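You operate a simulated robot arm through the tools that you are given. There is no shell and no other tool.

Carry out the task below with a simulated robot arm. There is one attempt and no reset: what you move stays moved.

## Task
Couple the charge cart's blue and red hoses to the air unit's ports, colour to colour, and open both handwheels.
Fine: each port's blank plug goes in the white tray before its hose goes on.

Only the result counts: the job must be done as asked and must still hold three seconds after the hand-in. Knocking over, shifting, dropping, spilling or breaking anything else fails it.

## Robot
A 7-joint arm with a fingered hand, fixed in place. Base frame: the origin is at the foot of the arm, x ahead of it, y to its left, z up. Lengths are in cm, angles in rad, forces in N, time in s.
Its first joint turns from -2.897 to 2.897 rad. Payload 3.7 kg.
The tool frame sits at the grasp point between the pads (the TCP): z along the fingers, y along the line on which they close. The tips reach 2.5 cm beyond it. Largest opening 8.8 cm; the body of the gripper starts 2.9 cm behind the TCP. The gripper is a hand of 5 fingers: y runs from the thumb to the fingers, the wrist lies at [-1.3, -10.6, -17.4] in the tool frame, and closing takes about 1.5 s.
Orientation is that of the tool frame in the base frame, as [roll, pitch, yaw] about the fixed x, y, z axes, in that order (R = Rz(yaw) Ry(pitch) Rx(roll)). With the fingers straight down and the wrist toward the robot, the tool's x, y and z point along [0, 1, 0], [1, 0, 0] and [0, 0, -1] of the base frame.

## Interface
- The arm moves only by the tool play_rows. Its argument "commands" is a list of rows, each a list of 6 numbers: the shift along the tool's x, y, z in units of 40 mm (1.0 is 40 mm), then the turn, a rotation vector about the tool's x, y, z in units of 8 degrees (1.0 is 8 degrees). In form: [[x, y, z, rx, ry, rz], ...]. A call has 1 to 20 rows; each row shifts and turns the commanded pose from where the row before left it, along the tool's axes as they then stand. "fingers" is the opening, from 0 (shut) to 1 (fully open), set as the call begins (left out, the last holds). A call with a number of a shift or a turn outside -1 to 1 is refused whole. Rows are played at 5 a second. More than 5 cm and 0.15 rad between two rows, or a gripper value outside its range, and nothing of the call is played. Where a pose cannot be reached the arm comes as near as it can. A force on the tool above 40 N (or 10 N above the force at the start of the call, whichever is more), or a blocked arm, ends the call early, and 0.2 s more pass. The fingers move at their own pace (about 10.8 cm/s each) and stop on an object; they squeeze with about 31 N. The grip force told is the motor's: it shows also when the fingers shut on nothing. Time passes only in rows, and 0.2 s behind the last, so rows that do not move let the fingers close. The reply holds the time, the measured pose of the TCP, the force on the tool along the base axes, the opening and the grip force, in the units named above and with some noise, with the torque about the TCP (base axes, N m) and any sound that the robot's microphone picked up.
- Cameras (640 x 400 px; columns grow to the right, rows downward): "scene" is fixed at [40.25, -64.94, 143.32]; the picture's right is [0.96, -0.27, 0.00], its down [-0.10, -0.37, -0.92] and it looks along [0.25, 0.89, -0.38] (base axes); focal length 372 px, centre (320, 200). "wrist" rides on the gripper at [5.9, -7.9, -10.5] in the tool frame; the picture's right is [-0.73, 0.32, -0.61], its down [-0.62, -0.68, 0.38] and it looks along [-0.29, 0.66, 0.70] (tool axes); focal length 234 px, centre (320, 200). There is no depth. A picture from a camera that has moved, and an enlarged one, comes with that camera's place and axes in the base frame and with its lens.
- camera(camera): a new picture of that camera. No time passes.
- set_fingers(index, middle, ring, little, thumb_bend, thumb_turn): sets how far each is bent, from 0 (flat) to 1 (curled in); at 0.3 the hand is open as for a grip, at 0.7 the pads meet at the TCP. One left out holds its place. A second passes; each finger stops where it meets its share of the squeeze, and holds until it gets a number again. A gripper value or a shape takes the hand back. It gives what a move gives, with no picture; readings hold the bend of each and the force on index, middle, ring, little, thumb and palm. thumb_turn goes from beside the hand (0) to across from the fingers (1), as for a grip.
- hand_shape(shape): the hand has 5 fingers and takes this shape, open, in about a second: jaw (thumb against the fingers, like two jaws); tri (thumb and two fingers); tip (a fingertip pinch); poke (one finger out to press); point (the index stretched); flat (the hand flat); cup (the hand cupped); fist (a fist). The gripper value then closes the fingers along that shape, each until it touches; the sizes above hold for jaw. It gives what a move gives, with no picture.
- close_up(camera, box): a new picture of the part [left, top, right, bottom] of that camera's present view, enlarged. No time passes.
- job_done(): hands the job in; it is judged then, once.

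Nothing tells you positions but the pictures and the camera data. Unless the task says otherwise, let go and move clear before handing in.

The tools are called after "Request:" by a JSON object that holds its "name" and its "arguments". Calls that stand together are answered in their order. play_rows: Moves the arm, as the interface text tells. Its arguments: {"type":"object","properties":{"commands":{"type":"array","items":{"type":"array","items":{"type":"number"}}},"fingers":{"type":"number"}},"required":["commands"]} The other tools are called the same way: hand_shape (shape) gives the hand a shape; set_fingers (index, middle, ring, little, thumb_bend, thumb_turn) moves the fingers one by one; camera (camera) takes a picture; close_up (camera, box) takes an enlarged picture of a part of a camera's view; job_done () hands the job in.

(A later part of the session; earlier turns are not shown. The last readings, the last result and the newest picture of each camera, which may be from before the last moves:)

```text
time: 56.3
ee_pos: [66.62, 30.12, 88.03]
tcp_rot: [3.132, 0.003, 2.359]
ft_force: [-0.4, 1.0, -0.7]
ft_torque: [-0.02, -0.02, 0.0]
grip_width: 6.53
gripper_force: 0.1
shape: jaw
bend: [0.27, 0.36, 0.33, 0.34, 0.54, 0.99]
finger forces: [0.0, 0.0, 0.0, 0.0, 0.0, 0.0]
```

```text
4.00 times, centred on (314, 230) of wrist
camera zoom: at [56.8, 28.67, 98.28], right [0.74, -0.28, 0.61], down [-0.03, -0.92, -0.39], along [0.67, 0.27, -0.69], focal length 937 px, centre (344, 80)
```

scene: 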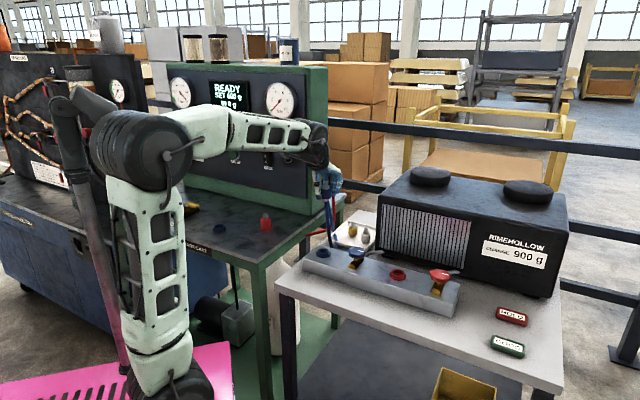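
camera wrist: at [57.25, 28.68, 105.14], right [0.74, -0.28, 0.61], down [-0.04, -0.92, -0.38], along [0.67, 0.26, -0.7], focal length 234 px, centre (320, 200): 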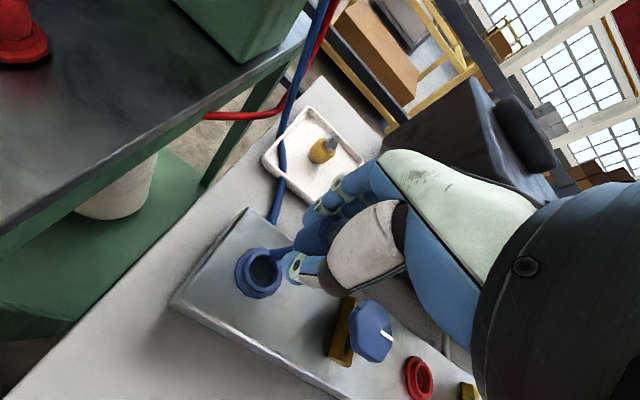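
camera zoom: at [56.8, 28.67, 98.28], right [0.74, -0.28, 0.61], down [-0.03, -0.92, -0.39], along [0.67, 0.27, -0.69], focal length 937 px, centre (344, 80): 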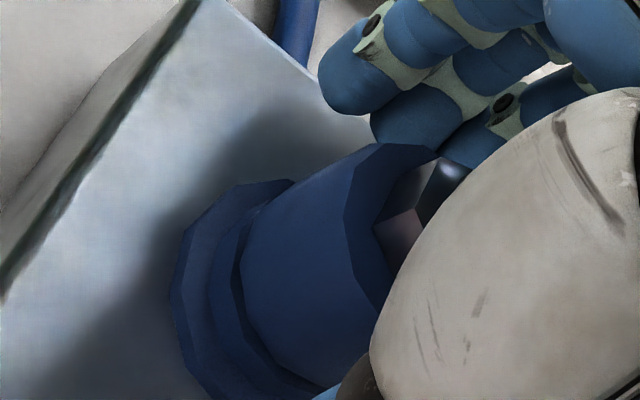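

Request:
{"name": "close_up", "arguments": {"camera": "scene", "box": [249, 205, 281, 237]}}

```text
12.50 times, centred on (265, 221) of scene
camera zoom: at [40.25, -64.94, 143.32], right [0.96, -0.27, 0.0], down [-0.1, -0.37, -0.92], along [0.25, 0.89, -0.38], focal length 4651 px, centre (1008, -62)
```

zoom: 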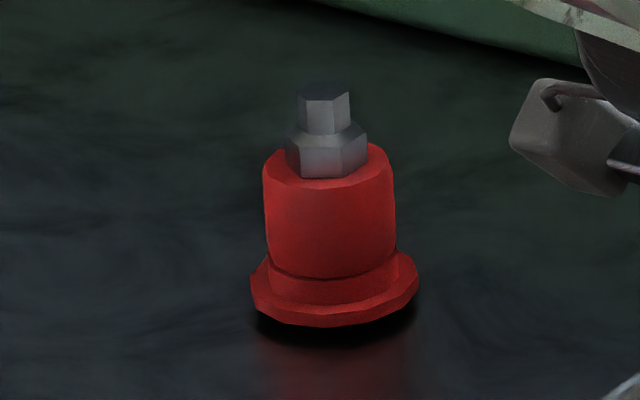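

The coupling stands upright in the port but about 2–3 mm short of seated compared with the parked red one. Regripping 1 cm higher.

Request:
{"name": "play_rows", "arguments": {"commands": [[0, 0, -0.15, 0, 0, 0], [0, 0, -0.12, 0, 0, 0]]}}

Request:
{"name": "play_rows", "arguments": {"commands": [[0, 0, 0, 0, 0, 0], [0, 0, 0, 0, 0, 0], [0, 0, 0, 0, 0, 0], [0, 0, 0, 0, 0, 0], [0, 0, 0, 0, 0, 0], [0, 0, 0, 0, 0, 0], [0, 0, 0, 0, 0, 0]], "fingers": 0}}

Request:
{"name": "close_up", "arguments": {"camera": "scene", "box": [308, 228, 340, 260]}}

```text
time: 56.9
ee_pos: [66.81, 30.21, 88.98]
tcp_rot: [3.132, 0.0, 2.359]
ft_force: [0.2, -0.1, 0.4]
ft_torque: [0.05, 0.01, 0.02]
grip_width: 6.58
gripper_force: 0.2
shape: jaw
bend: [0.27, 0.36, 0.33, 0.34, 0.54, 0.99]
finger forces: [0.0, 0.0, 0.1, 0.0, 0.0, 0.0]
```

```text
time: 58.5
ee_pos: [66.57, 30.29, 89.0]
tcp_rot: [3.132, 0.002, 2.36]
ft_force: [-6.7, 1.3, 0.0]
ft_torque: [0.03, 0.14, 0.13]
grip_width: 2.51
gripper_force: 30.5
shape: jaw
bend: [0.74, 0.52, 0.6, 0.58, 0.74, 1.0]
finger forces: [13.7, 7.9, 3.2, 0.0, 26.9, 0.0]
```

```text
12.50 times, centred on (324, 244) of scene
camera zoom: at [40.25, -64.94, 143.32], right [0.96, -0.27, 0.0], down [-0.1, -0.37, -0.92], along [0.25, 0.89, -0.38], focal length 4651 px, centre (270, -350)
```

zoom: 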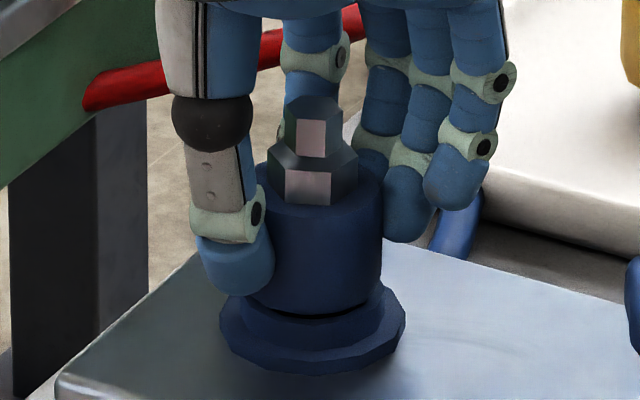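

Good grip, centred. Pressing down.

Request:
{"name": "play_rows", "arguments": {"commands": [[0, 0, 0.06, 0, 0, 0], [0, 0, 0.06, 0, 0, 0]]}}

Request:
{"name": "close_up", "arguments": {"camera": "scene", "box": [308, 228, 340, 260]}}

```text
time: 59.1
ee_pos: [66.61, 30.24, 88.71]
tcp_rot: [3.129, -0.001, 2.36]
ft_force: [-2.0, 3.3, 16.8]
ft_torque: [0.04, 0.0, 0.13]
grip_width: 2.56
gripper_force: 30.6
shape: jaw
bend: [0.74, 0.52, 0.6, 0.58, 0.75, 1.0]
finger forces: [15.6, 10.3, 4.4, 0.1, 28.2, 0.0]
```

```text
12.50 times, centred on (324, 244) of scene
camera zoom: at [40.25, -64.94, 143.32], right [0.96, -0.27, 0.0], down [-0.1, -0.37, -0.92], along [0.25, 0.89, -0.38], focal length 4651 px, centre (270, -350)
```

zoom: 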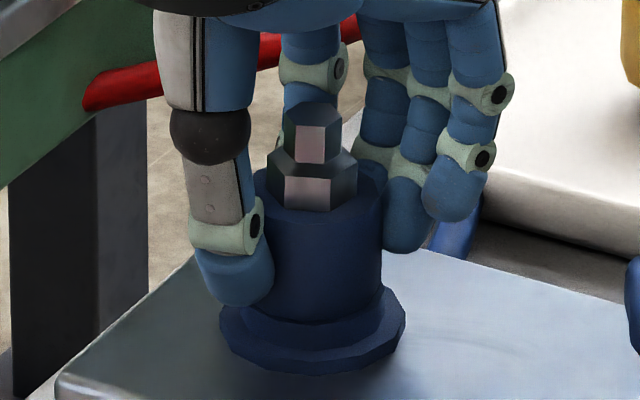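

It moved down ~1.5 mm. Pressing further.

Request:
{"name": "play_rows", "arguments": {"commands": [[0, 0, 0.05, 0, 0, 0], [0, 0, 0.04, 0, 0, 0]]}}

Request:
{"name": "close_up", "arguments": {"camera": "scene", "box": [308, 228, 340, 260]}}

Request:
{"name": "close_up", "arguments": {"camera": "wrist", "box": [250, 180, 378, 280]}}

```text
time: 59.8
ee_pos: [66.61, 30.33, 88.55]
tcp_rot: [3.125, 0.003, 2.361]
ft_force: [-7.5, -4.1, 18.2]
ft_torque: [-0.17, 0.14, 0.08]
grip_width: 2.69
gripper_force: 31.1
shape: jaw
bend: [0.74, 0.52, 0.61, 0.58, 0.75, 1.0]
finger forces: [14.7, 8.9, 4.9, 0.1, 32.1, 0.0]
stopped in row 2: the force on the tool passed its limit at 41 N (the readings are from after the stop); the commanded pose is now the measured one
```

```text
12.50 times, centred on (324, 244) of scene
camera zoom: at [40.25, -64.94, 143.32], right [0.96, -0.27, 0.0], down [-0.1, -0.37, -0.92], along [0.25, 0.89, -0.38], focal length 4651 px, centre (270, -350)
```

zoom: 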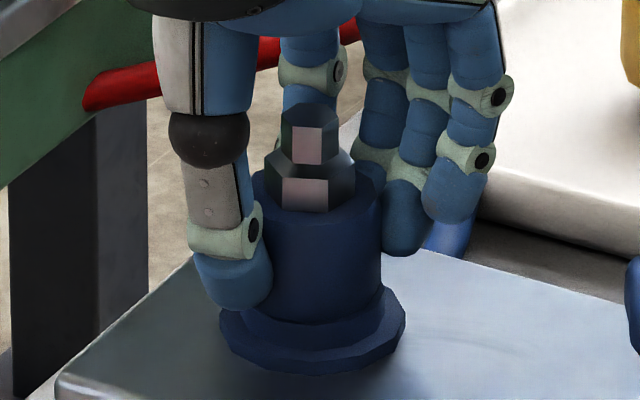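

```text
4.00 times, centred on (314, 230) of wrist
camera zoom: at [56.72, 28.76, 98.87], right [0.73, -0.29, 0.62], down [-0.03, -0.92, -0.39], along [0.68, 0.27, -0.68], focal length 937 px, centre (344, 80)
```

zoom: 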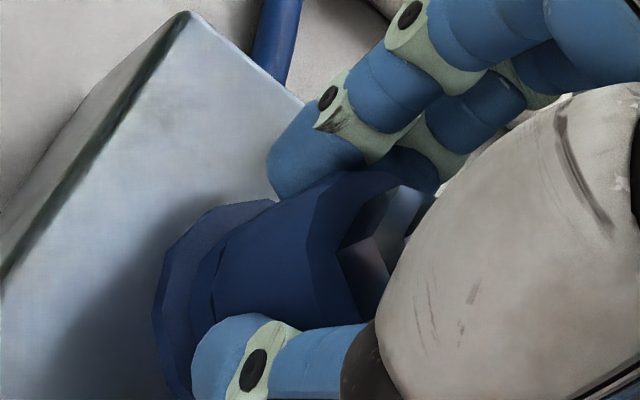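

The body now sits flush on the port collar. Letting go and checking.

Request:
{"name": "play_rows", "arguments": {"commands": [[0, 0, 0, 0, 0, 0], [0, 0, 0, 0, 0, 0], [0, 0, 0, 0, 0, 0], [0, 0, 0, 0, 0, 0]], "fingers": 0.8}}

Request:
{"name": "close_up", "arguments": {"camera": "scene", "box": [308, 228, 340, 260]}}

Request:
{"name": "close_up", "arguments": {"camera": "wrist", "box": [250, 180, 378, 280]}}

```text
time: 60.8
ee_pos: [66.65, 30.26, 88.41]
tcp_rot: [3.127, 0.001, 2.36]
ft_force: [-0.1, 0.3, 0.4]
ft_torque: [-0.03, 0.0, -0.01]
grip_width: 7.03
gripper_force: 0.1
shape: jaw
bend: [0.27, 0.34, 0.32, 0.33, 0.49, 0.99]
finger forces: [0.0, 0.0, 0.1, 0.0, 0.0, 0.0]
```

```text
12.50 times, centred on (324, 244) of scene
camera zoom: at [40.25, -64.94, 143.32], right [0.96, -0.27, 0.0], down [-0.1, -0.37, -0.92], along [0.25, 0.89, -0.38], focal length 4651 px, centre (270, -350)
```

zoom: 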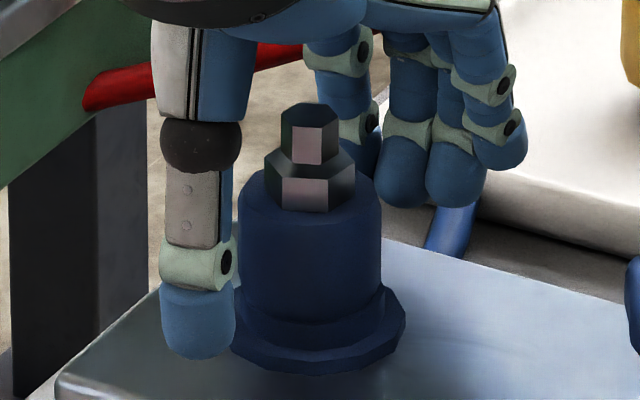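

```text
4.00 times, centred on (314, 230) of wrist
camera zoom: at [56.81, 28.76, 98.7], right [0.74, -0.29, 0.61], down [-0.03, -0.92, -0.39], along [0.68, 0.27, -0.69], focal length 937 px, centre (344, 80)
```

zoom: 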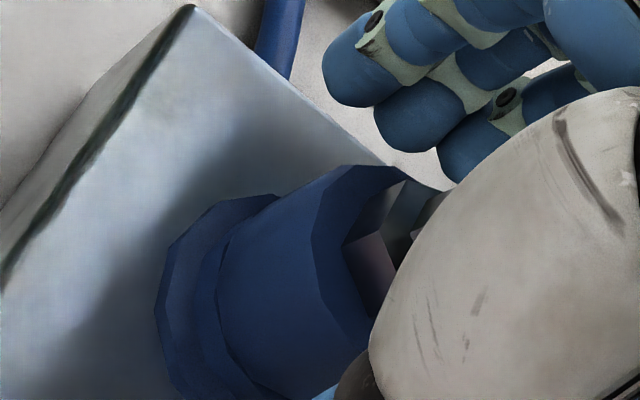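

The blue coupling is seated like the parked one. I'll rise and move over the red coupling.

Request:
{"name": "play_rows", "arguments": {"commands": [[0, 0, 0, 0, 0, 0], [0, 0, 0, 0, 0, 0], [0, 0, -0.3, 0, 0, 0], [0, 0, -0.5, 0, 0, 0], [0, 0, -0.9, 0, 0, 0], [0, 0, -0.9, 0, 0, 0], [0, 0, -0.9, 0, 0, 0], [0, 0, -0.9, 0, 0, 0], [0.935, 0.08, 0, 0, 0, 0], [0.935, 0.08, 0, 0, 0, 0], [0.935, 0.08, 0, 0, 0, 0], [0.935, 0.08, 0, 0, 0, 0], [0.935, 0.08, 0, 0, 0, 0], [0.935, 0.08, 0, 0, 0, 0]], "fingers": 1}}

Request:
{"name": "camera", "arguments": {"camera": "wrist"}}

Request:
{"name": "camera", "arguments": {"camera": "scene"}}

Request:
{"name": "close_up", "arguments": {"camera": "scene", "box": [280, 190, 440, 290]}}

```text
time: 63.8
ee_pos: [51.74, 47.39, 105.81]
tcp_rot: [3.127, 0.001, 2.361]
ft_force: [0.1, 0.5, 0.1]
ft_torque: [-0.01, -0.01, 0.0]
grip_width: 8.8
gripper_force: 0.0
shape: jaw
bend: [0.3, 0.3, 0.3, 0.3, 0.3, 0.98]
finger forces: [0.0, 0.0, 0.0, 0.0, 0.0, 0.1]
```

```text
taken
camera wrist: at [41.83, 45.86, 116.14], right [0.74, -0.29, 0.61], down [-0.03, -0.92, -0.39], along [0.68, 0.27, -0.69], focal length 234 px, centre (320, 200)
```

wrist: 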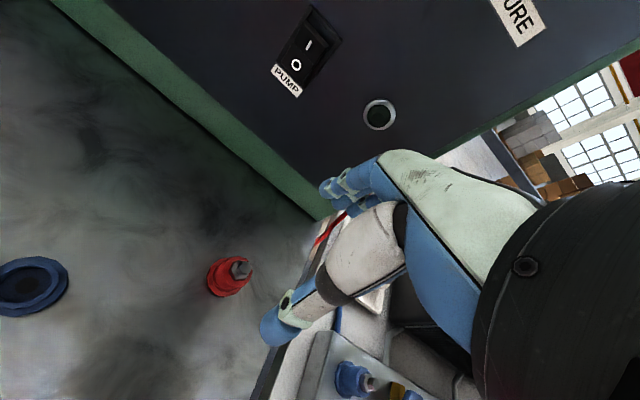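

```text
taken
```

scene: 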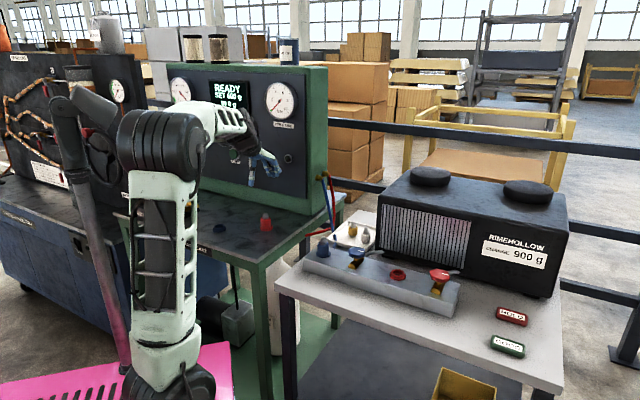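

```text
4.00 times, centred on (360, 240) of scene
camera zoom: at [40.25, -64.94, 143.32], right [0.96, -0.27, 0.0], down [-0.1, -0.37, -0.92], along [0.25, 0.89, -0.38], focal length 1488 px, centre (160, 40)
```

zoom: 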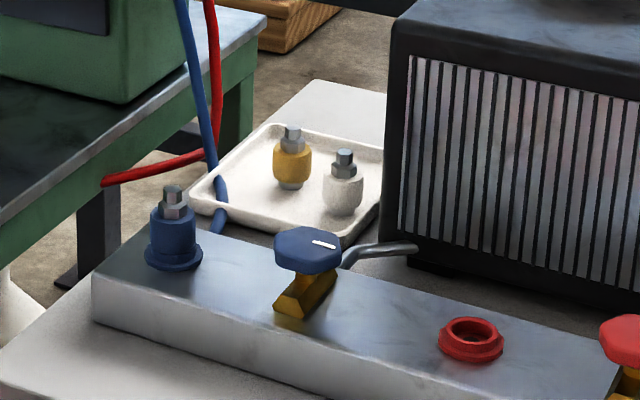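

The blue coupling looks fully home. I'll remove a slight hand tilt, centre over the red coupling and descend for a look.

Request:
{"name": "play_rows", "arguments": {"commands": [[0, 0, 0, 0.1, 0, 0], [0.1, 0.04, 0.6, 0, 0, 0], [0.07, 0.03, 0.6, 0, 0, 0], [0, 0, 0.6, 0, 0, 0], [0, 0, 0.6, 0, 0, 0], [0, 0, 0.4, 0, 0, 0]]}}

Request:
{"name": "camera", "arguments": {"camera": "wrist"}}

Request:
{"name": "close_up", "arguments": {"camera": "scene", "box": [200, 160, 328, 240]}}

```text
time: 65.2
ee_pos: [51.68, 47.79, 94.71]
tcp_rot: [3.141, 0.003, 2.36]
ft_force: [-0.3, 0.4, -0.3]
ft_torque: [-0.02, 0.0, -0.03]
grip_width: 8.78
gripper_force: 0.0
shape: jaw
bend: [0.3, 0.3, 0.3, 0.3, 0.3, 0.98]
finger forces: [0.0, 0.0, 0.0, 0.0, 0.0, 0.1]
```

```text
taken
camera wrist: at [41.93, 46.44, 105.1], right [0.74, -0.28, 0.61], down [-0.04, -0.92, -0.38], along [0.67, 0.26, -0.7], focal length 234 px, centre (320, 200)
```

wrist: 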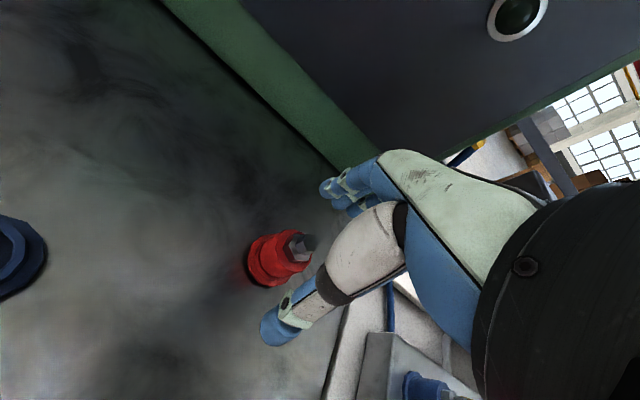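

```text
5.00 times, centred on (264, 200) of scene
camera zoom: at [40.25, -64.94, 143.32], right [0.96, -0.27, 0.0], down [-0.1, -0.37, -0.92], along [0.25, 0.89, -0.38], focal length 1860 px, centre (600, 200)
```

zoom: 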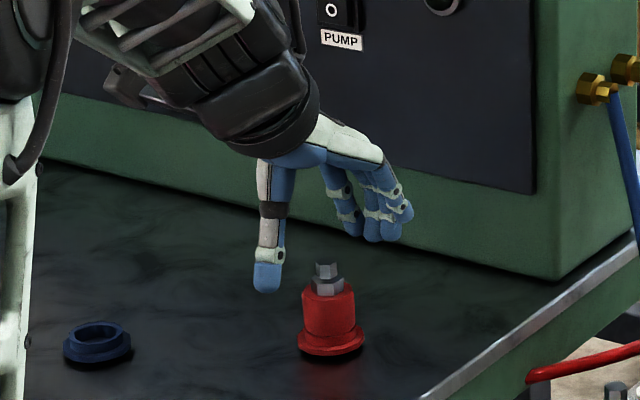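

Aligned within a few millimetres. I'll nudge forward slightly, descend to z≈90.7 (a higher grip this time), and close.

Request:
{"name": "play_rows", "arguments": {"commands": [[0.02, 0.1, 0.5, 0, 0, 0], [0, 0, 0.5, 0, 0, 0]]}}

Request:
{"name": "play_rows", "arguments": {"commands": [[0, 0, 0, 0, 0, 0], [0, 0, 0, 0, 0, 0], [0, 0, 0, 0, 0, 0], [0, 0, 0, 0, 0, 0], [0, 0, 0, 0, 0, 0], [0, 0, 0, 0, 0, 0], [0, 0, 0, 0, 0, 0], [0, 0, 0, 0, 0, 0]], "fingers": 0}}

Request:
{"name": "close_up", "arguments": {"camera": "scene", "box": [200, 160, 328, 240]}}

Request:
{"name": "close_up", "arguments": {"camera": "wrist", "box": [220, 160, 420, 285]}}

```text
time: 65.8
ee_pos: [52.14, 48.21, 90.91]
tcp_rot: [-3.14, 0.004, 2.361]
ft_force: [0.0, -0.3, 0.1]
ft_torque: [0.02, 0.02, -0.01]
grip_width: 8.76
gripper_force: 0.1
shape: jaw
bend: [0.3, 0.3, 0.3, 0.3, 0.3, 0.98]
finger forces: [0.1, 0.1, 0.0, 0.1, 0.0, 0.0]
```

```text
time: 67.6
ee_pos: [52.04, 48.28, 90.92]
tcp_rot: [3.141, 0.002, 2.36]
ft_force: [-5.6, -4.2, -2.1]
ft_torque: [-0.06, 0.1, 0.0]
grip_width: 2.67
gripper_force: 30.8
shape: jaw
bend: [0.74, 0.53, 0.58, 0.55, 0.74, 1.0]
finger forces: [14.2, 8.0, 0.0, 0.0, 28.2, 0.0]
```

```text
5.00 times, centred on (264, 200) of scene
camera zoom: at [40.25, -64.94, 143.32], right [0.96, -0.27, 0.0], down [-0.1, -0.37, -0.92], along [0.25, 0.89, -0.38], focal length 1860 px, centre (600, 200)
```

zoom: 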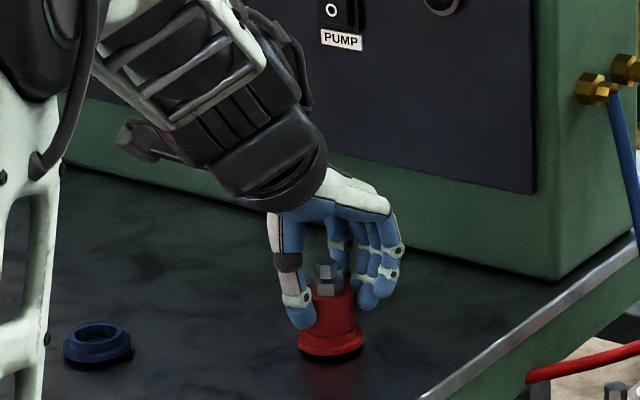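

```text
3.20 times, centred on (320, 222) of wrist
camera zoom: at [42.28, 46.86, 101.35], right [0.74, -0.28, 0.61], down [-0.04, -0.92, -0.38], along [0.67, 0.26, -0.7], focal length 749 px, centre (320, 128)
```

zoom: 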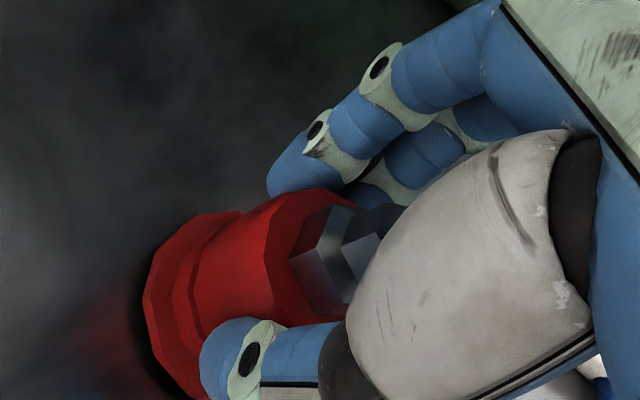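

Gripped. Lifting gently and recording the parked-socket reference.

Request:
{"name": "play_rows", "arguments": {"commands": [[0, 0, -0.1, 0, 0, 0], [0, 0, -0.2, 0, 0, 0], [0, 0, -0.3, 0, 0, 0], [0, 0, -0.5, 0, 0, 0], [0, 0, -0.5, 0, 0, 0]]}}

Request:
{"name": "close_up", "arguments": {"camera": "scene", "box": [240, 180, 304, 220]}}

Request:
{"name": "close_up", "arguments": {"camera": "wrist", "box": [200, 170, 440, 320]}}

```text
time: 68.8
ee_pos: [51.68, 48.38, 97.12]
tcp_rot: [3.141, 0.004, 2.361]
ft_force: [1.0, -0.5, -1.1]
ft_torque: [-0.01, 0.03, 0.02]
grip_width: 2.64
gripper_force: 31.2
shape: jaw
bend: [0.74, 0.52, 0.58, 0.55, 0.75, 1.0]
finger forces: [16.9, 10.1, 0.0, 0.0, 26.3, 0.1]
```

```text
10.00 times, centred on (272, 200) of scene
camera zoom: at [40.25, -64.94, 143.32], right [0.96, -0.27, 0.0], down [-0.1, -0.37, -0.92], along [0.25, 0.89, -0.38], focal length 3721 px, centre (800, 200)
```

zoom: 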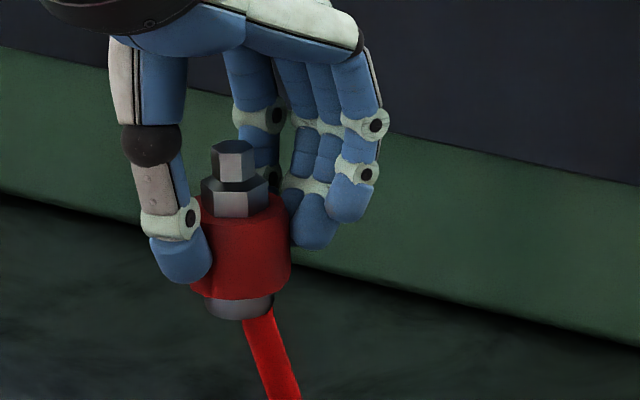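

```text
2.67 times, centred on (320, 245) of wrist
camera zoom: at [41.9, 46.99, 107.57], right [0.74, -0.28, 0.61], down [-0.04, -0.92, -0.38], along [0.67, 0.26, -0.7], focal length 624 px, centre (320, 80)
```

zoom: 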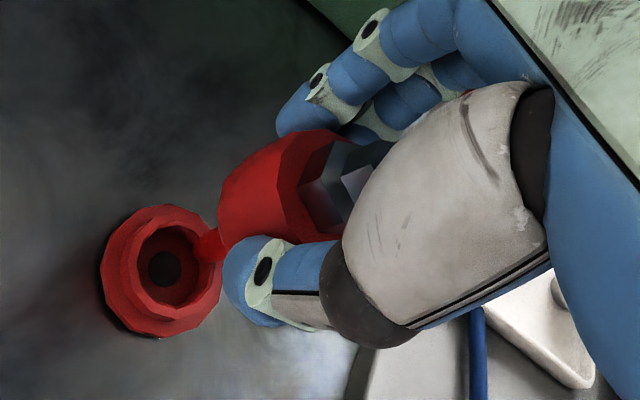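

The red coupling is up with its hose. I'll lift and carry it above everything to the red port.

Request:
{"name": "play_rows", "arguments": {"commands": [[0, 0, -0.8, 0, 0, 0], [0, 0, -0.8, 0, 0, 0], [0, 0, -0.8, 0, 0, 0], [-0.84, -0.043, 0, 0, 0, 0], [-0.84, -0.043, 0, 0, 0, 0], [-0.84, -0.043, 0, 0, 0, 0], [-0.84, -0.043, 0, 0, 0, 0], [-0.84, -0.043, 0, 0, 0, 0], [-0.84, -0.043, 0, 0, 0, 0], [-0.84, -0.043, 0, 0, 0, 0], [-0.84, -0.043, 0, 0, 0, 0], [-0.84, -0.043, 0, 0, 0, 0], [-0.84, -0.043, 0, 0, 0, 0], [-0.84, -0.043, 0, 0, 0, 0], [-0.84, -0.043, 0, 0, 0, 0], [-0.84, -0.043, 0, 0, 0, 0], [-0.84, -0.043, 0, 0, 0, 0], [0, 0, 0, 0, 0, 0]]}}

Request:
{"name": "camera", "arguments": {"camera": "wrist"}}

Request:
{"name": "camera", "arguments": {"camera": "scene"}}

```text
time: 72.6
ee_pos: [83.77, 13.21, 106.85]
tcp_rot: [-3.14, 0.002, 2.36]
ft_force: [0.0, -0.1, -1.1]
ft_torque: [-0.01, 0.02, 0.01]
grip_width: 2.64
gripper_force: 31.4
shape: jaw
bend: [0.74, 0.52, 0.58, 0.55, 0.75, 1.0]
finger forces: [17.0, 10.1, 0.0, 0.0, 26.2, 0.1]
```

```text
taken
camera wrist: at [74.05, 11.88, 117.32], right [0.74, -0.28, 0.61], down [-0.04, -0.92, -0.38], along [0.67, 0.26, -0.7], focal length 234 px, centre (320, 200)
```

wrist: 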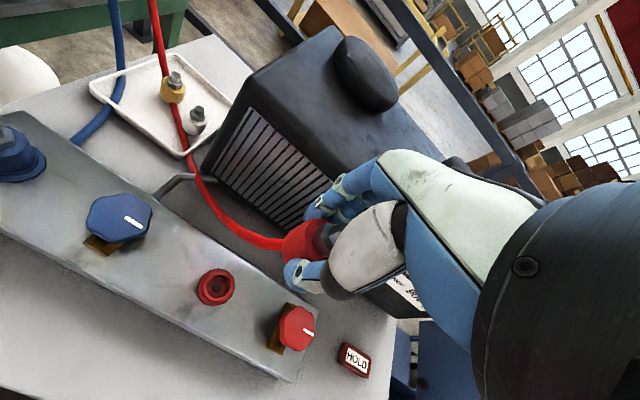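

```text
taken
```

scene: 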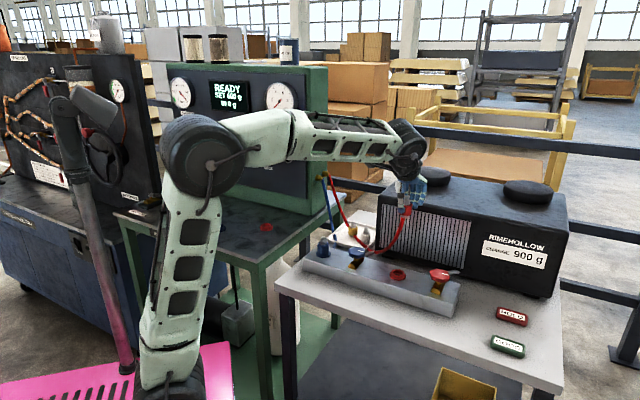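

The red port is just below. I'll shift by the measured offset and descend to the reference hover height (z≈95.1).

Request:
{"name": "play_rows", "arguments": {"commands": [[0.115, -0.03, 0.6, 0, 0, 0], [0, 0, 0.7, 0, 0, 0], [0, 0, 0.7, 0, 0, 0], [0, 0, 0.6, 0, 0, 0], [0, 0, 0.33, 0, 0, 0], [0, 0, 0, 0, 0, 0]]}}

Request:
{"name": "close_up", "arguments": {"camera": "wrist", "box": [200, 170, 440, 320]}}

Request:
{"name": "close_up", "arguments": {"camera": "scene", "box": [360, 225, 440, 285]}}

```text
time: 74.0
ee_pos: [83.23, 13.51, 95.06]
tcp_rot: [-3.14, 0.002, 2.359]
ft_force: [-0.9, 0.9, -1.0]
ft_torque: [0.0, -0.04, -0.01]
grip_width: 2.65
gripper_force: 31.1
shape: jaw
bend: [0.74, 0.52, 0.58, 0.55, 0.75, 1.0]
finger forces: [16.7, 10.2, 0.1, 0.0, 26.2, 0.0]
```

```text
2.67 times, centred on (320, 245) of wrist
camera zoom: at [73.49, 12.18, 105.48], right [0.74, -0.28, 0.61], down [-0.04, -0.92, -0.38], along [0.67, 0.26, -0.7], focal length 624 px, centre (320, 80)
```

zoom: 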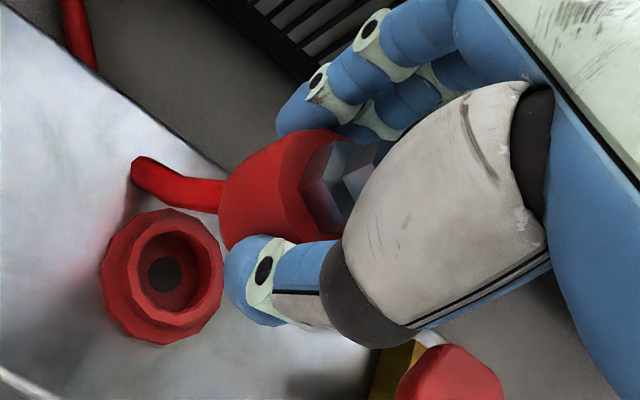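

```text
6.67 times, centred on (400, 255) of scene
camera zoom: at [40.25, -64.94, 143.32], right [0.96, -0.27, 0.0], down [-0.1, -0.37, -0.92], along [0.25, 0.89, -0.38], focal length 2481 px, centre (-213, -167)
```

zoom: 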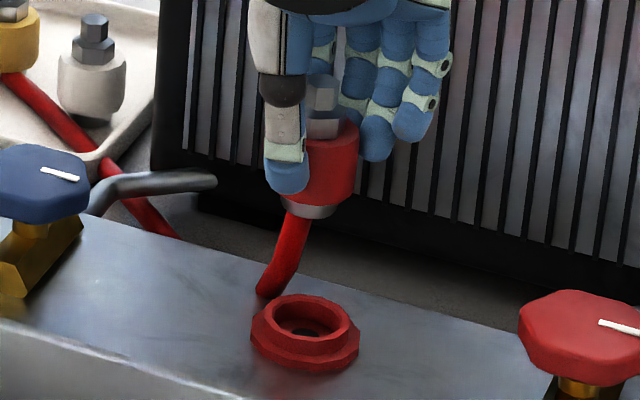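

Request:
{"name": "play_rows", "arguments": {"commands": [[-0.02, -0.03, 0.4, 0, 0, 0], [0, 0, 0.4, 0, 0, 0], [0, 0, 0.25, 0, 0, 0], [0, 0, 0, 0, 0, 0]]}}

Request:
{"name": "close_up", "arguments": {"camera": "scene", "box": [384, 248, 416, 280]}}

Request:
{"name": "close_up", "arguments": {"camera": "wrist", "box": [230, 190, 358, 290]}}

```text
time: 75.0
ee_pos: [83.26, 13.44, 91.01]
tcp_rot: [3.14, 0.001, 2.36]
ft_force: [-0.6, -1.3, -1.8]
ft_torque: [-0.02, -0.01, -0.01]
grip_width: 2.65
gripper_force: 31.5
shape: jaw
bend: [0.74, 0.52, 0.58, 0.55, 0.75, 1.0]
finger forces: [16.8, 10.2, 0.1, 0.0, 26.2, 0.0]
```

```text
12.50 times, centred on (400, 264) of scene
camera zoom: at [40.25, -64.94, 143.32], right [0.96, -0.27, 0.0], down [-0.1, -0.37, -0.92], along [0.25, 0.89, -0.38], focal length 4651 px, centre (-680, -600)
```

zoom: 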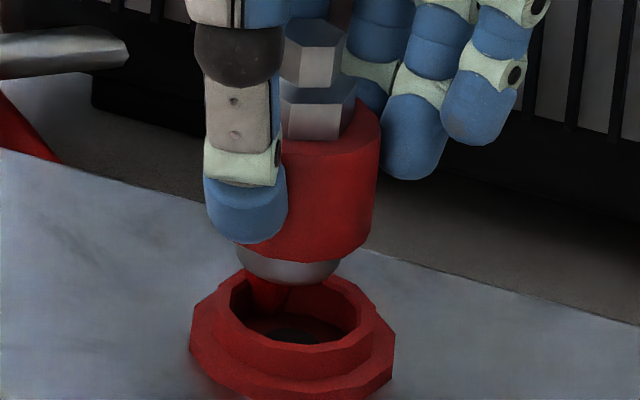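

```text
4.00 times, centred on (294, 240) of wrist
camera zoom: at [73.5, 12.06, 101.46], right [0.74, -0.28, 0.61], down [-0.04, -0.92, -0.38], along [0.67, 0.26, -0.7], focal length 937 px, centre (424, 40)
```

zoom: 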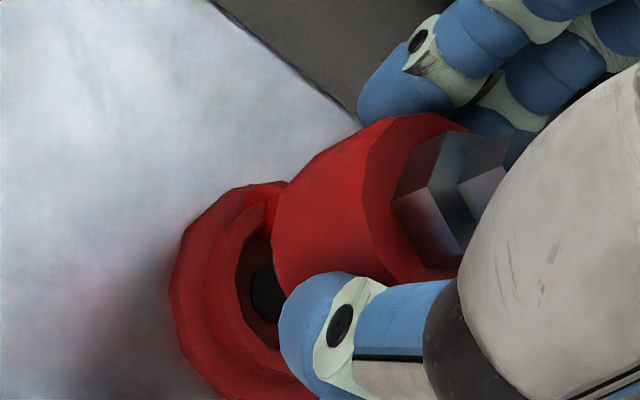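

Small correction needed (about 3 mm); applying and rechecking.

Request:
{"name": "play_rows", "arguments": {"commands": [[-0.075, -0.02, 0, 0, 0, 0], [0, 0, 0, 0, 0, 0]]}}

Request:
{"name": "close_up", "arguments": {"camera": "scene", "box": [384, 248, 416, 280]}}

Request:
{"name": "close_up", "arguments": {"camera": "wrist", "box": [230, 190, 358, 290]}}

```text
time: 75.6
ee_pos: [83.48, 13.27, 91.09]
tcp_rot: [-3.141, 0.002, 2.359]
ft_force: [-1.0, -0.7, -0.4]
ft_torque: [-0.01, 0.01, 0.01]
grip_width: 2.66
gripper_force: 31.3
shape: jaw
bend: [0.74, 0.52, 0.58, 0.55, 0.75, 1.0]
finger forces: [16.8, 10.2, 0.1, 0.0, 26.1, 0.0]
```

```text
12.50 times, centred on (400, 264) of scene
camera zoom: at [40.25, -64.94, 143.32], right [0.96, -0.27, 0.0], down [-0.1, -0.37, -0.92], along [0.25, 0.89, -0.38], focal length 4651 px, centre (-680, -600)
```

zoom: 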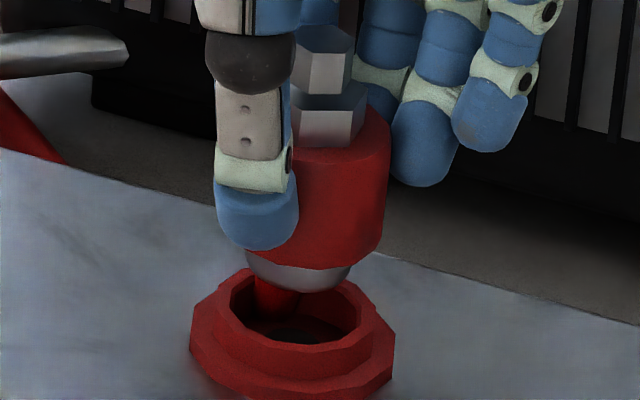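

```text
4.00 times, centred on (294, 240) of wrist
camera zoom: at [73.64, 11.83, 101.41], right [0.74, -0.28, 0.61], down [-0.04, -0.92, -0.38], along [0.67, 0.26, -0.7], focal length 937 px, centre (424, 40)
```

zoom: 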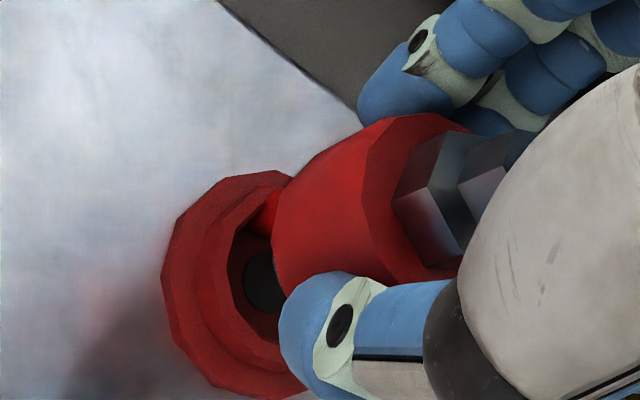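

Aligned in both views. Pressing down.

Request:
{"name": "play_rows", "arguments": {"commands": [[0, 0, 0.1, 0, 0, 0], [0, 0, 0.1, 0, 0, 0], [0, 0, 0.1, 0, 0, 0], [0, 0, 0.08, 0, 0, 0]]}}

Request:
{"name": "close_up", "arguments": {"camera": "scene", "box": [384, 248, 416, 280]}}

```text
time: 76.6
ee_pos: [83.2, 13.38, 89.53]
tcp_rot: [-3.141, 0.002, 2.36]
ft_force: [0.2, -0.5, -1.8]
ft_torque: [0.0, -0.01, -0.02]
grip_width: 2.67
gripper_force: 30.7
shape: jaw
bend: [0.74, 0.52, 0.58, 0.55, 0.75, 1.0]
finger forces: [16.7, 10.3, 0.1, 0.0, 26.2, 0.0]
```

```text
12.50 times, centred on (400, 264) of scene
camera zoom: at [40.25, -64.94, 143.32], right [0.96, -0.27, 0.0], down [-0.1, -0.37, -0.92], along [0.25, 0.89, -0.38], focal length 4651 px, centre (-680, -600)
```

zoom: 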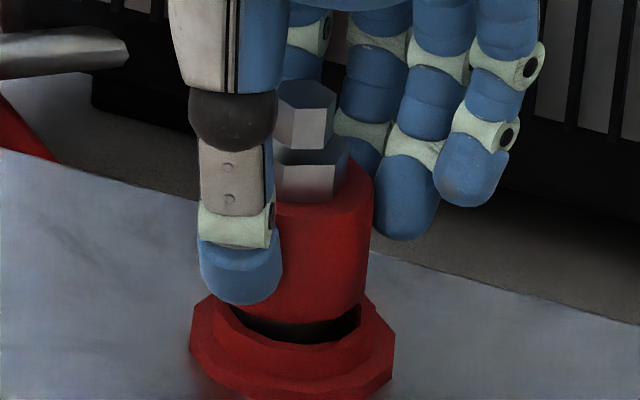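

Request:
{"name": "play_rows", "arguments": {"commands": [[0, 0, 0.06, 0, 0, 0], [0, 0, 0.06, 0, 0, 0]]}}

Request:
{"name": "close_up", "arguments": {"camera": "scene", "box": [384, 248, 416, 280]}}

```text
time: 77.2
ee_pos: [83.16, 13.36, 89.08]
tcp_rot: [3.139, 0.003, 2.362]
ft_force: [-1.1, 0.6, 7.3]
ft_torque: [0.02, 0.04, -0.01]
grip_width: 2.67
gripper_force: 31.2
shape: jaw
bend: [0.74, 0.52, 0.58, 0.55, 0.75, 1.0]
finger forces: [17.3, 10.3, 0.1, 0.1, 27.8, 0.0]
```

```text
12.50 times, centred on (400, 264) of scene
camera zoom: at [40.25, -64.94, 143.32], right [0.96, -0.27, 0.0], down [-0.1, -0.37, -0.92], along [0.25, 0.89, -0.38], focal length 4651 px, centre (-680, -600)
```

zoom: 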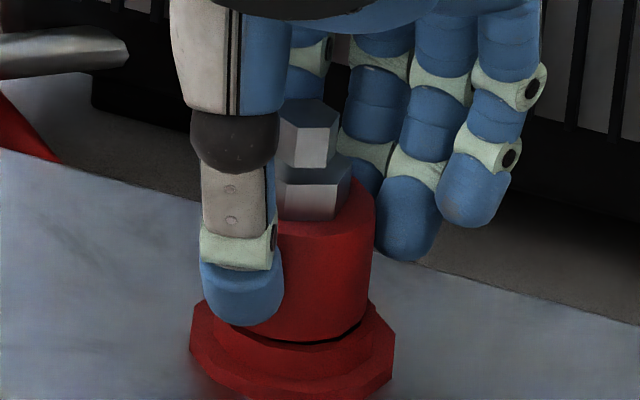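

Contact begins. Pressing a bit more to seat it.

Request:
{"name": "play_rows", "arguments": {"commands": [[0, 0, 0.06, 0, 0, 0], [0, 0, 0.04, 0, 0, 0]]}}

Request:
{"name": "close_up", "arguments": {"camera": "scene", "box": [384, 248, 416, 280]}}

```text
time: 77.8
ee_pos: [83.22, 13.31, 88.81]
tcp_rot: [3.141, 0.004, 2.359]
ft_force: [-2.0, -1.7, 24.0]
ft_torque: [0.05, -0.03, -0.04]
grip_width: 2.77
gripper_force: 30.4
shape: jaw
bend: [0.74, 0.52, 0.58, 0.55, 0.75, 1.0]
finger forces: [17.7, 11.4, 0.2, 0.0, 31.4, 0.2]
```

```text
12.50 times, centred on (400, 264) of scene
camera zoom: at [40.25, -64.94, 143.32], right [0.96, -0.27, 0.0], down [-0.1, -0.37, -0.92], along [0.25, 0.89, -0.38], focal length 4651 px, centre (-680, -600)
```

zoom: 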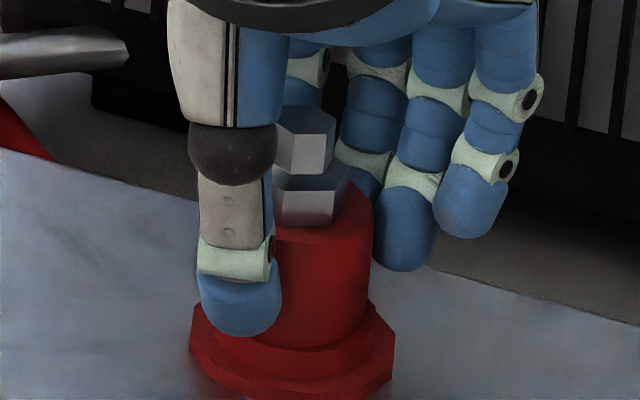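

Request:
{"name": "play_rows", "arguments": {"commands": [[0, 0, 0.03, 0, 0, 0], [0, 0, 0, 0, 0, 0]]}}

Request:
{"name": "play_rows", "arguments": {"commands": [[0, 0, -0.02, 0, 0, 0], [0, 0, 0, 0, 0, 0], [0, 0, 0, 0, 0, 0], [0, 0, 0, 0, 0, 0], [0, 0, 0, 0, 0, 0]], "fingers": 0.8}}

Request:
{"name": "close_up", "arguments": {"camera": "scene", "box": [384, 248, 416, 280]}}

Request:
{"name": "close_up", "arguments": {"camera": "wrist", "box": [230, 190, 358, 290]}}

```text
time: 78.4
ee_pos: [83.25, 13.37, 88.69]
tcp_rot: [3.14, 0.004, 2.36]
ft_force: [-4.9, -1.0, 36.5]
ft_torque: [0.02, 0.03, 0.01]
grip_width: 2.88
gripper_force: 31.2
shape: jaw
bend: [0.74, 0.52, 0.58, 0.55, 0.75, 1.0]
finger forces: [18.7, 12.0, 0.0, 0.0, 33.5, 0.0]
```

```text
time: 79.6
ee_pos: [83.32, 13.35, 88.5]
tcp_rot: [-3.141, 0.001, 2.361]
ft_force: [-0.3, -0.2, 0.4]
ft_torque: [0.01, -0.01, 0.0]
grip_width: 7.04
gripper_force: 0.0
shape: jaw
bend: [0.27, 0.34, 0.32, 0.33, 0.49, 0.99]
finger forces: [0.1, 0.0, 0.0, 0.1, 0.0, 0.0]
```

```text
12.50 times, centred on (400, 264) of scene
camera zoom: at [40.25, -64.94, 143.32], right [0.96, -0.27, 0.0], down [-0.1, -0.37, -0.92], along [0.25, 0.89, -0.38], focal length 4651 px, centre (-680, -600)
```

zoom: 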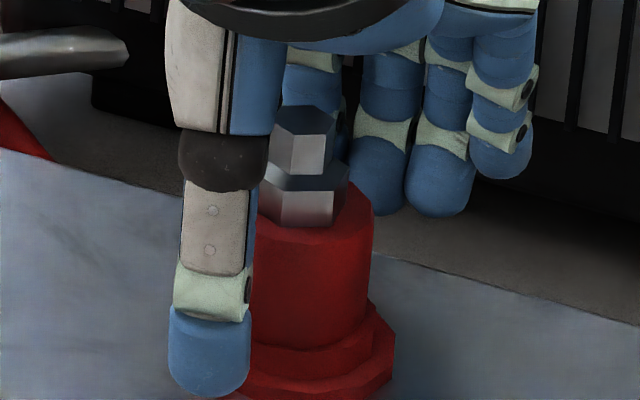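

```text
4.00 times, centred on (294, 240) of wrist
camera zoom: at [73.54, 11.96, 98.94], right [0.74, -0.28, 0.61], down [-0.04, -0.92, -0.38], along [0.67, 0.26, -0.7], focal length 937 px, centre (424, 40)
```

zoom: 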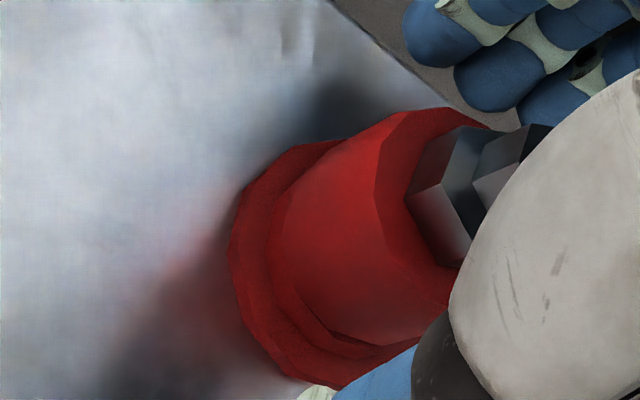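

Red is seated too. Now I'll rise and move above the blue handwheel (about (74.8, 21.6)) to inspect it.

Request:
{"name": "play_rows", "arguments": {"commands": [[0, 0, 0, 0, 0, 0], [0, 0, 0, 0, 0, 0], [0, 0, -0.3, 0, 0, 0], [0, 0, -0.5, 0, 0, 0], [0, 0, -0.8, 0, 0, 0], [0, 0, -0.8, 0, 0, 0], [0, 0, -0.8, 0, 0, 0], [0.74, 0, 0, 0, 0, 0], [0.74, 0, 0, 0, 0, 0], [0.74, 0, 0, 0, 0, 0], [0.74, 0, 0, 0, 0, 0]], "fingers": 1}}

Request:
{"name": "camera", "arguments": {"camera": "wrist"}}

Request:
{"name": "close_up", "arguments": {"camera": "scene", "box": [300, 200, 460, 300]}}

```text
time: 82.0
ee_pos: [75.11, 21.81, 101.01]
tcp_rot: [3.141, 0.002, 2.36]
ft_force: [1.0, 0.4, 0.1]
ft_torque: [-0.01, 0.01, -0.01]
grip_width: 8.78
gripper_force: 0.1
shape: jaw
bend: [0.3, 0.3, 0.3, 0.3, 0.3, 0.98]
finger forces: [0.1, 0.1, 0.0, 0.0, 0.0, 0.1]
```

```text
taken
camera wrist: at [65.29, 20.38, 111.48], right [0.74, -0.28, 0.61], down [-0.04, -0.92, -0.38], along [0.67, 0.26, -0.7], focal length 234 px, centre (320, 200)
```

wrist: 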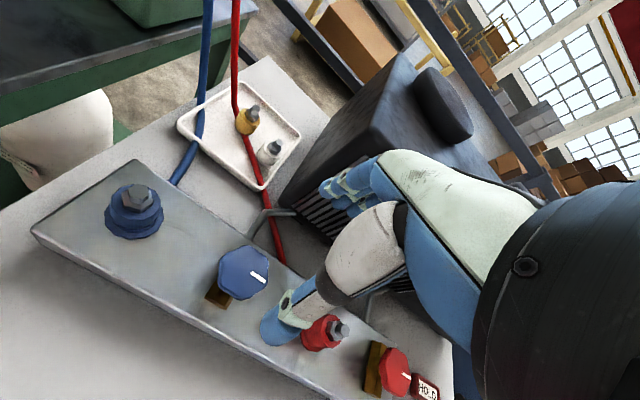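

```text
4.00 times, centred on (380, 250) of scene
camera zoom: at [40.25, -64.94, 143.32], right [0.96, -0.27, 0.0], down [-0.1, -0.37, -0.92], along [0.25, 0.89, -0.38], focal length 1488 px, centre (80, 0)
```

zoom: 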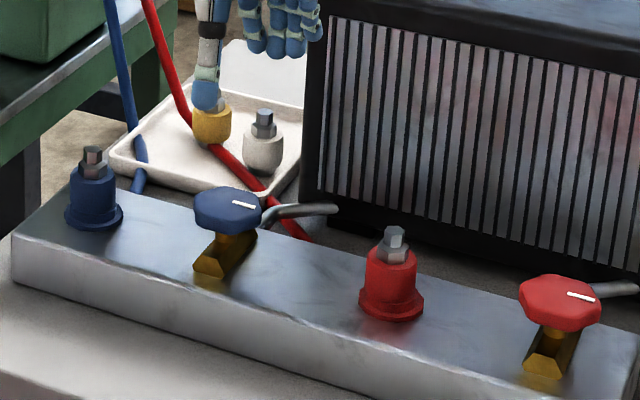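

Both hoses sit in their matching ports. The blue wheel's centre is about (74.6, 21.9), top z≈88.9. I'll turn the hand clockwise first so that I have room for an anticlockwise (opening) stroke, then look again.

Request:
{"name": "play_rows", "arguments": {"commands": [[0.1, -0.06, 0, 0, 0, 1], [0, 0, 0, 0, 0, 1], [0, 0, 0, 0, 0, 1], [0, 0, 0, 0, 0, 1], [0, 0, 0, 0, 0, 1], [0, 0, 0, 0, 0, 1], [0, 0, 0, 0, 0, 1], [0, 0, 0.5, 0, 0, 0.6], [0, 0, 0.5, 0, 0, 0]]}}

Request:
{"name": "camera", "arguments": {"camera": "wrist"}}

Request:
{"name": "close_up", "arguments": {"camera": "scene", "box": [310, 200, 406, 260]}}

```text
time: 84.0
ee_pos: [74.59, 21.96, 97.32]
tcp_rot: [3.141, 0.002, 1.298]
ft_force: [-1.0, 0.3, 0.2]
ft_torque: [0.01, 0.0, -0.04]
grip_width: 8.79
gripper_force: 0.1
shape: jaw
bend: [0.3, 0.3, 0.3, 0.3, 0.3, 0.98]
finger forces: [0.1, 0.0, 0.0, 0.1, 0.1, 0.0]
```

```text
taken
camera wrist: at [68.41, 29.77, 107.72], right [0.11, -0.78, 0.61], down [-0.82, -0.42, -0.38], along [0.56, -0.46, -0.69], focal length 234 px, centre (320, 200)
```

wrist: 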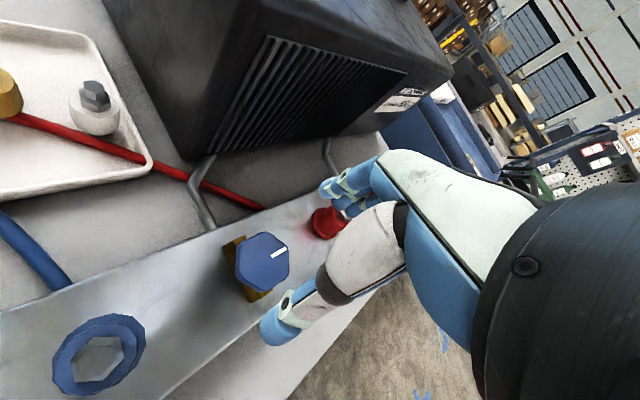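

```text
6.67 times, centred on (358, 230) of scene
camera zoom: at [40.25, -64.94, 143.32], right [0.96, -0.27, 0.0], down [-0.1, -0.37, -0.92], along [0.25, 0.89, -0.38], focal length 2481 px, centre (67, 0)
```

zoom: 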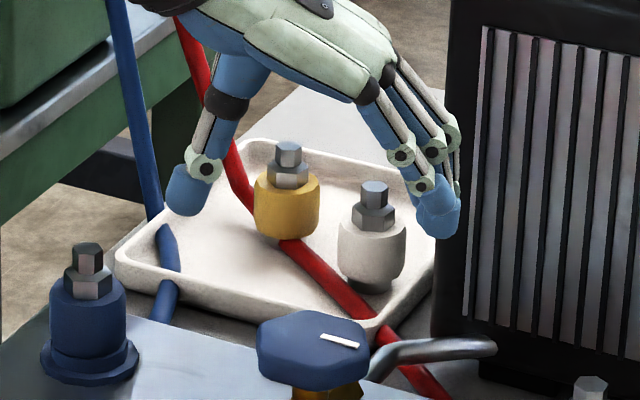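

Request:
{"name": "play_rows", "arguments": {"commands": [[0.025, 0.085, 0.5, 0, 0, 0], [0, 0, 0.5, 0, 0, 0], [0, 0, 0.5, 0, 0, 0]]}}

Request:
{"name": "camera", "arguments": {"camera": "wrist"}}

Request:
{"name": "close_up", "arguments": {"camera": "scene", "box": [310, 220, 406, 280]}}

```text
time: 84.8
ee_pos: [74.81, 21.85, 91.45]
tcp_rot: [3.14, 0.004, 1.297]
ft_force: [-0.3, 0.2, 0.1]
ft_torque: [-0.02, -0.03, 0.0]
grip_width: 8.76
gripper_force: 0.1
shape: jaw
bend: [0.3, 0.3, 0.3, 0.3, 0.3, 0.98]
finger forces: [0.1, 0.1, 0.1, 0.1, 0.0, 0.1]
```

```text
taken
camera wrist: at [68.82, 29.68, 101.95], right [0.12, -0.78, 0.61], down [-0.82, -0.42, -0.38], along [0.56, -0.46, -0.69], focal length 234 px, centre (320, 200)
```

wrist: 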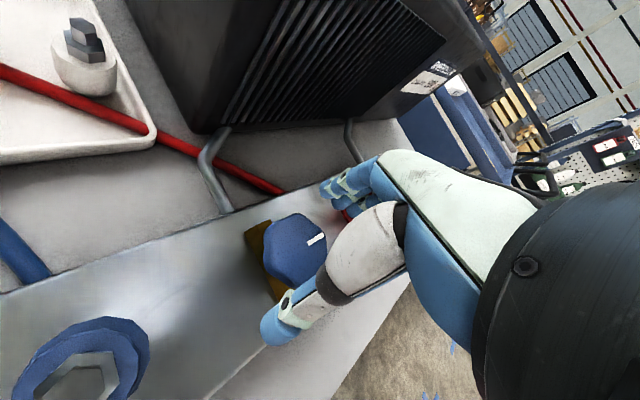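

```text
6.67 times, centred on (358, 250) of scene
camera zoom: at [40.25, -64.94, 143.32], right [0.96, -0.27, 0.0], down [-0.1, -0.37, -0.92], along [0.25, 0.89, -0.38], focal length 2481 px, centre (67, -133)
```

zoom: 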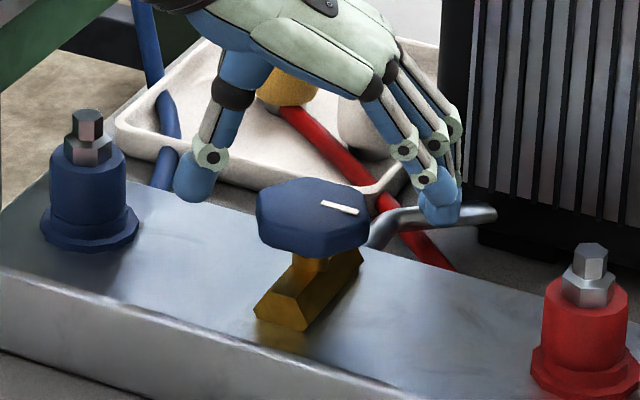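

Centred over the wheel. Descending to its rim and closing.

Request:
{"name": "play_rows", "arguments": {"commands": [[0.05, 0, 0.3, 0, 0, 0], [0, 0, 0.33, 0, 0, 0]]}}

Request:
{"name": "close_up", "arguments": {"camera": "scene", "box": [310, 220, 406, 280]}}

Request:
{"name": "close_up", "arguments": {"camera": "wrist", "box": [200, 150, 440, 300]}}

```text
time: 85.4
ee_pos: [75.06, 21.98, 88.89]
tcp_rot: [3.141, 0.001, 1.299]
ft_force: [-0.2, 0.4, -0.4]
ft_torque: [-0.02, 0.02, 0.04]
grip_width: 8.78
gripper_force: 0.0
shape: jaw
bend: [0.3, 0.3, 0.3, 0.3, 0.3, 0.98]
finger forces: [0.0, 0.0, 0.0, 0.1, 0.0, 0.0]
```

```text
6.67 times, centred on (358, 250) of scene
camera zoom: at [40.25, -64.94, 143.32], right [0.96, -0.27, 0.0], down [-0.1, -0.37, -0.92], along [0.25, 0.89, -0.38], focal length 2481 px, centre (67, -133)
```

zoom: 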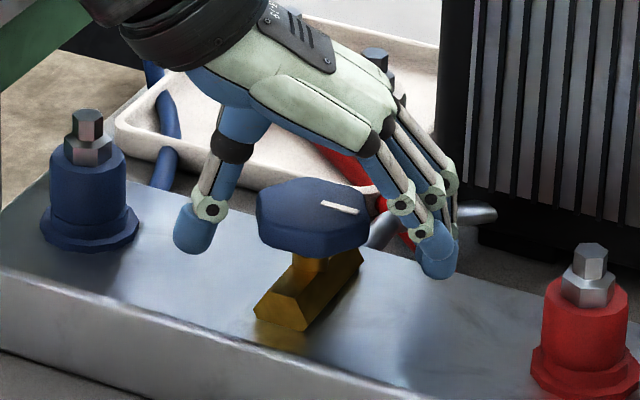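

```text
2.67 times, centred on (320, 225) of wrist
camera zoom: at [68.9, 29.83, 99.29], right [0.12, -0.79, 0.61], down [-0.82, -0.42, -0.38], along [0.56, -0.46, -0.69], focal length 624 px, centre (320, 133)
```

zoom: 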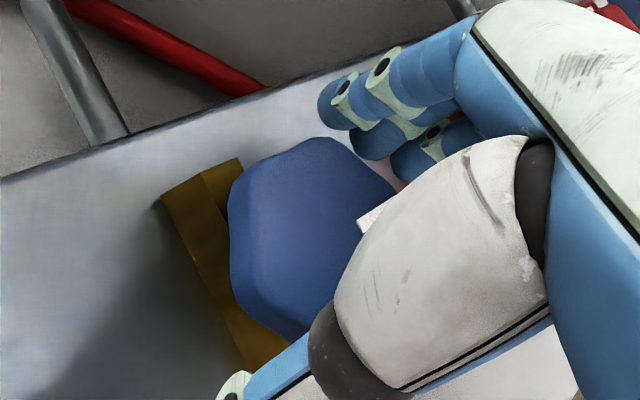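

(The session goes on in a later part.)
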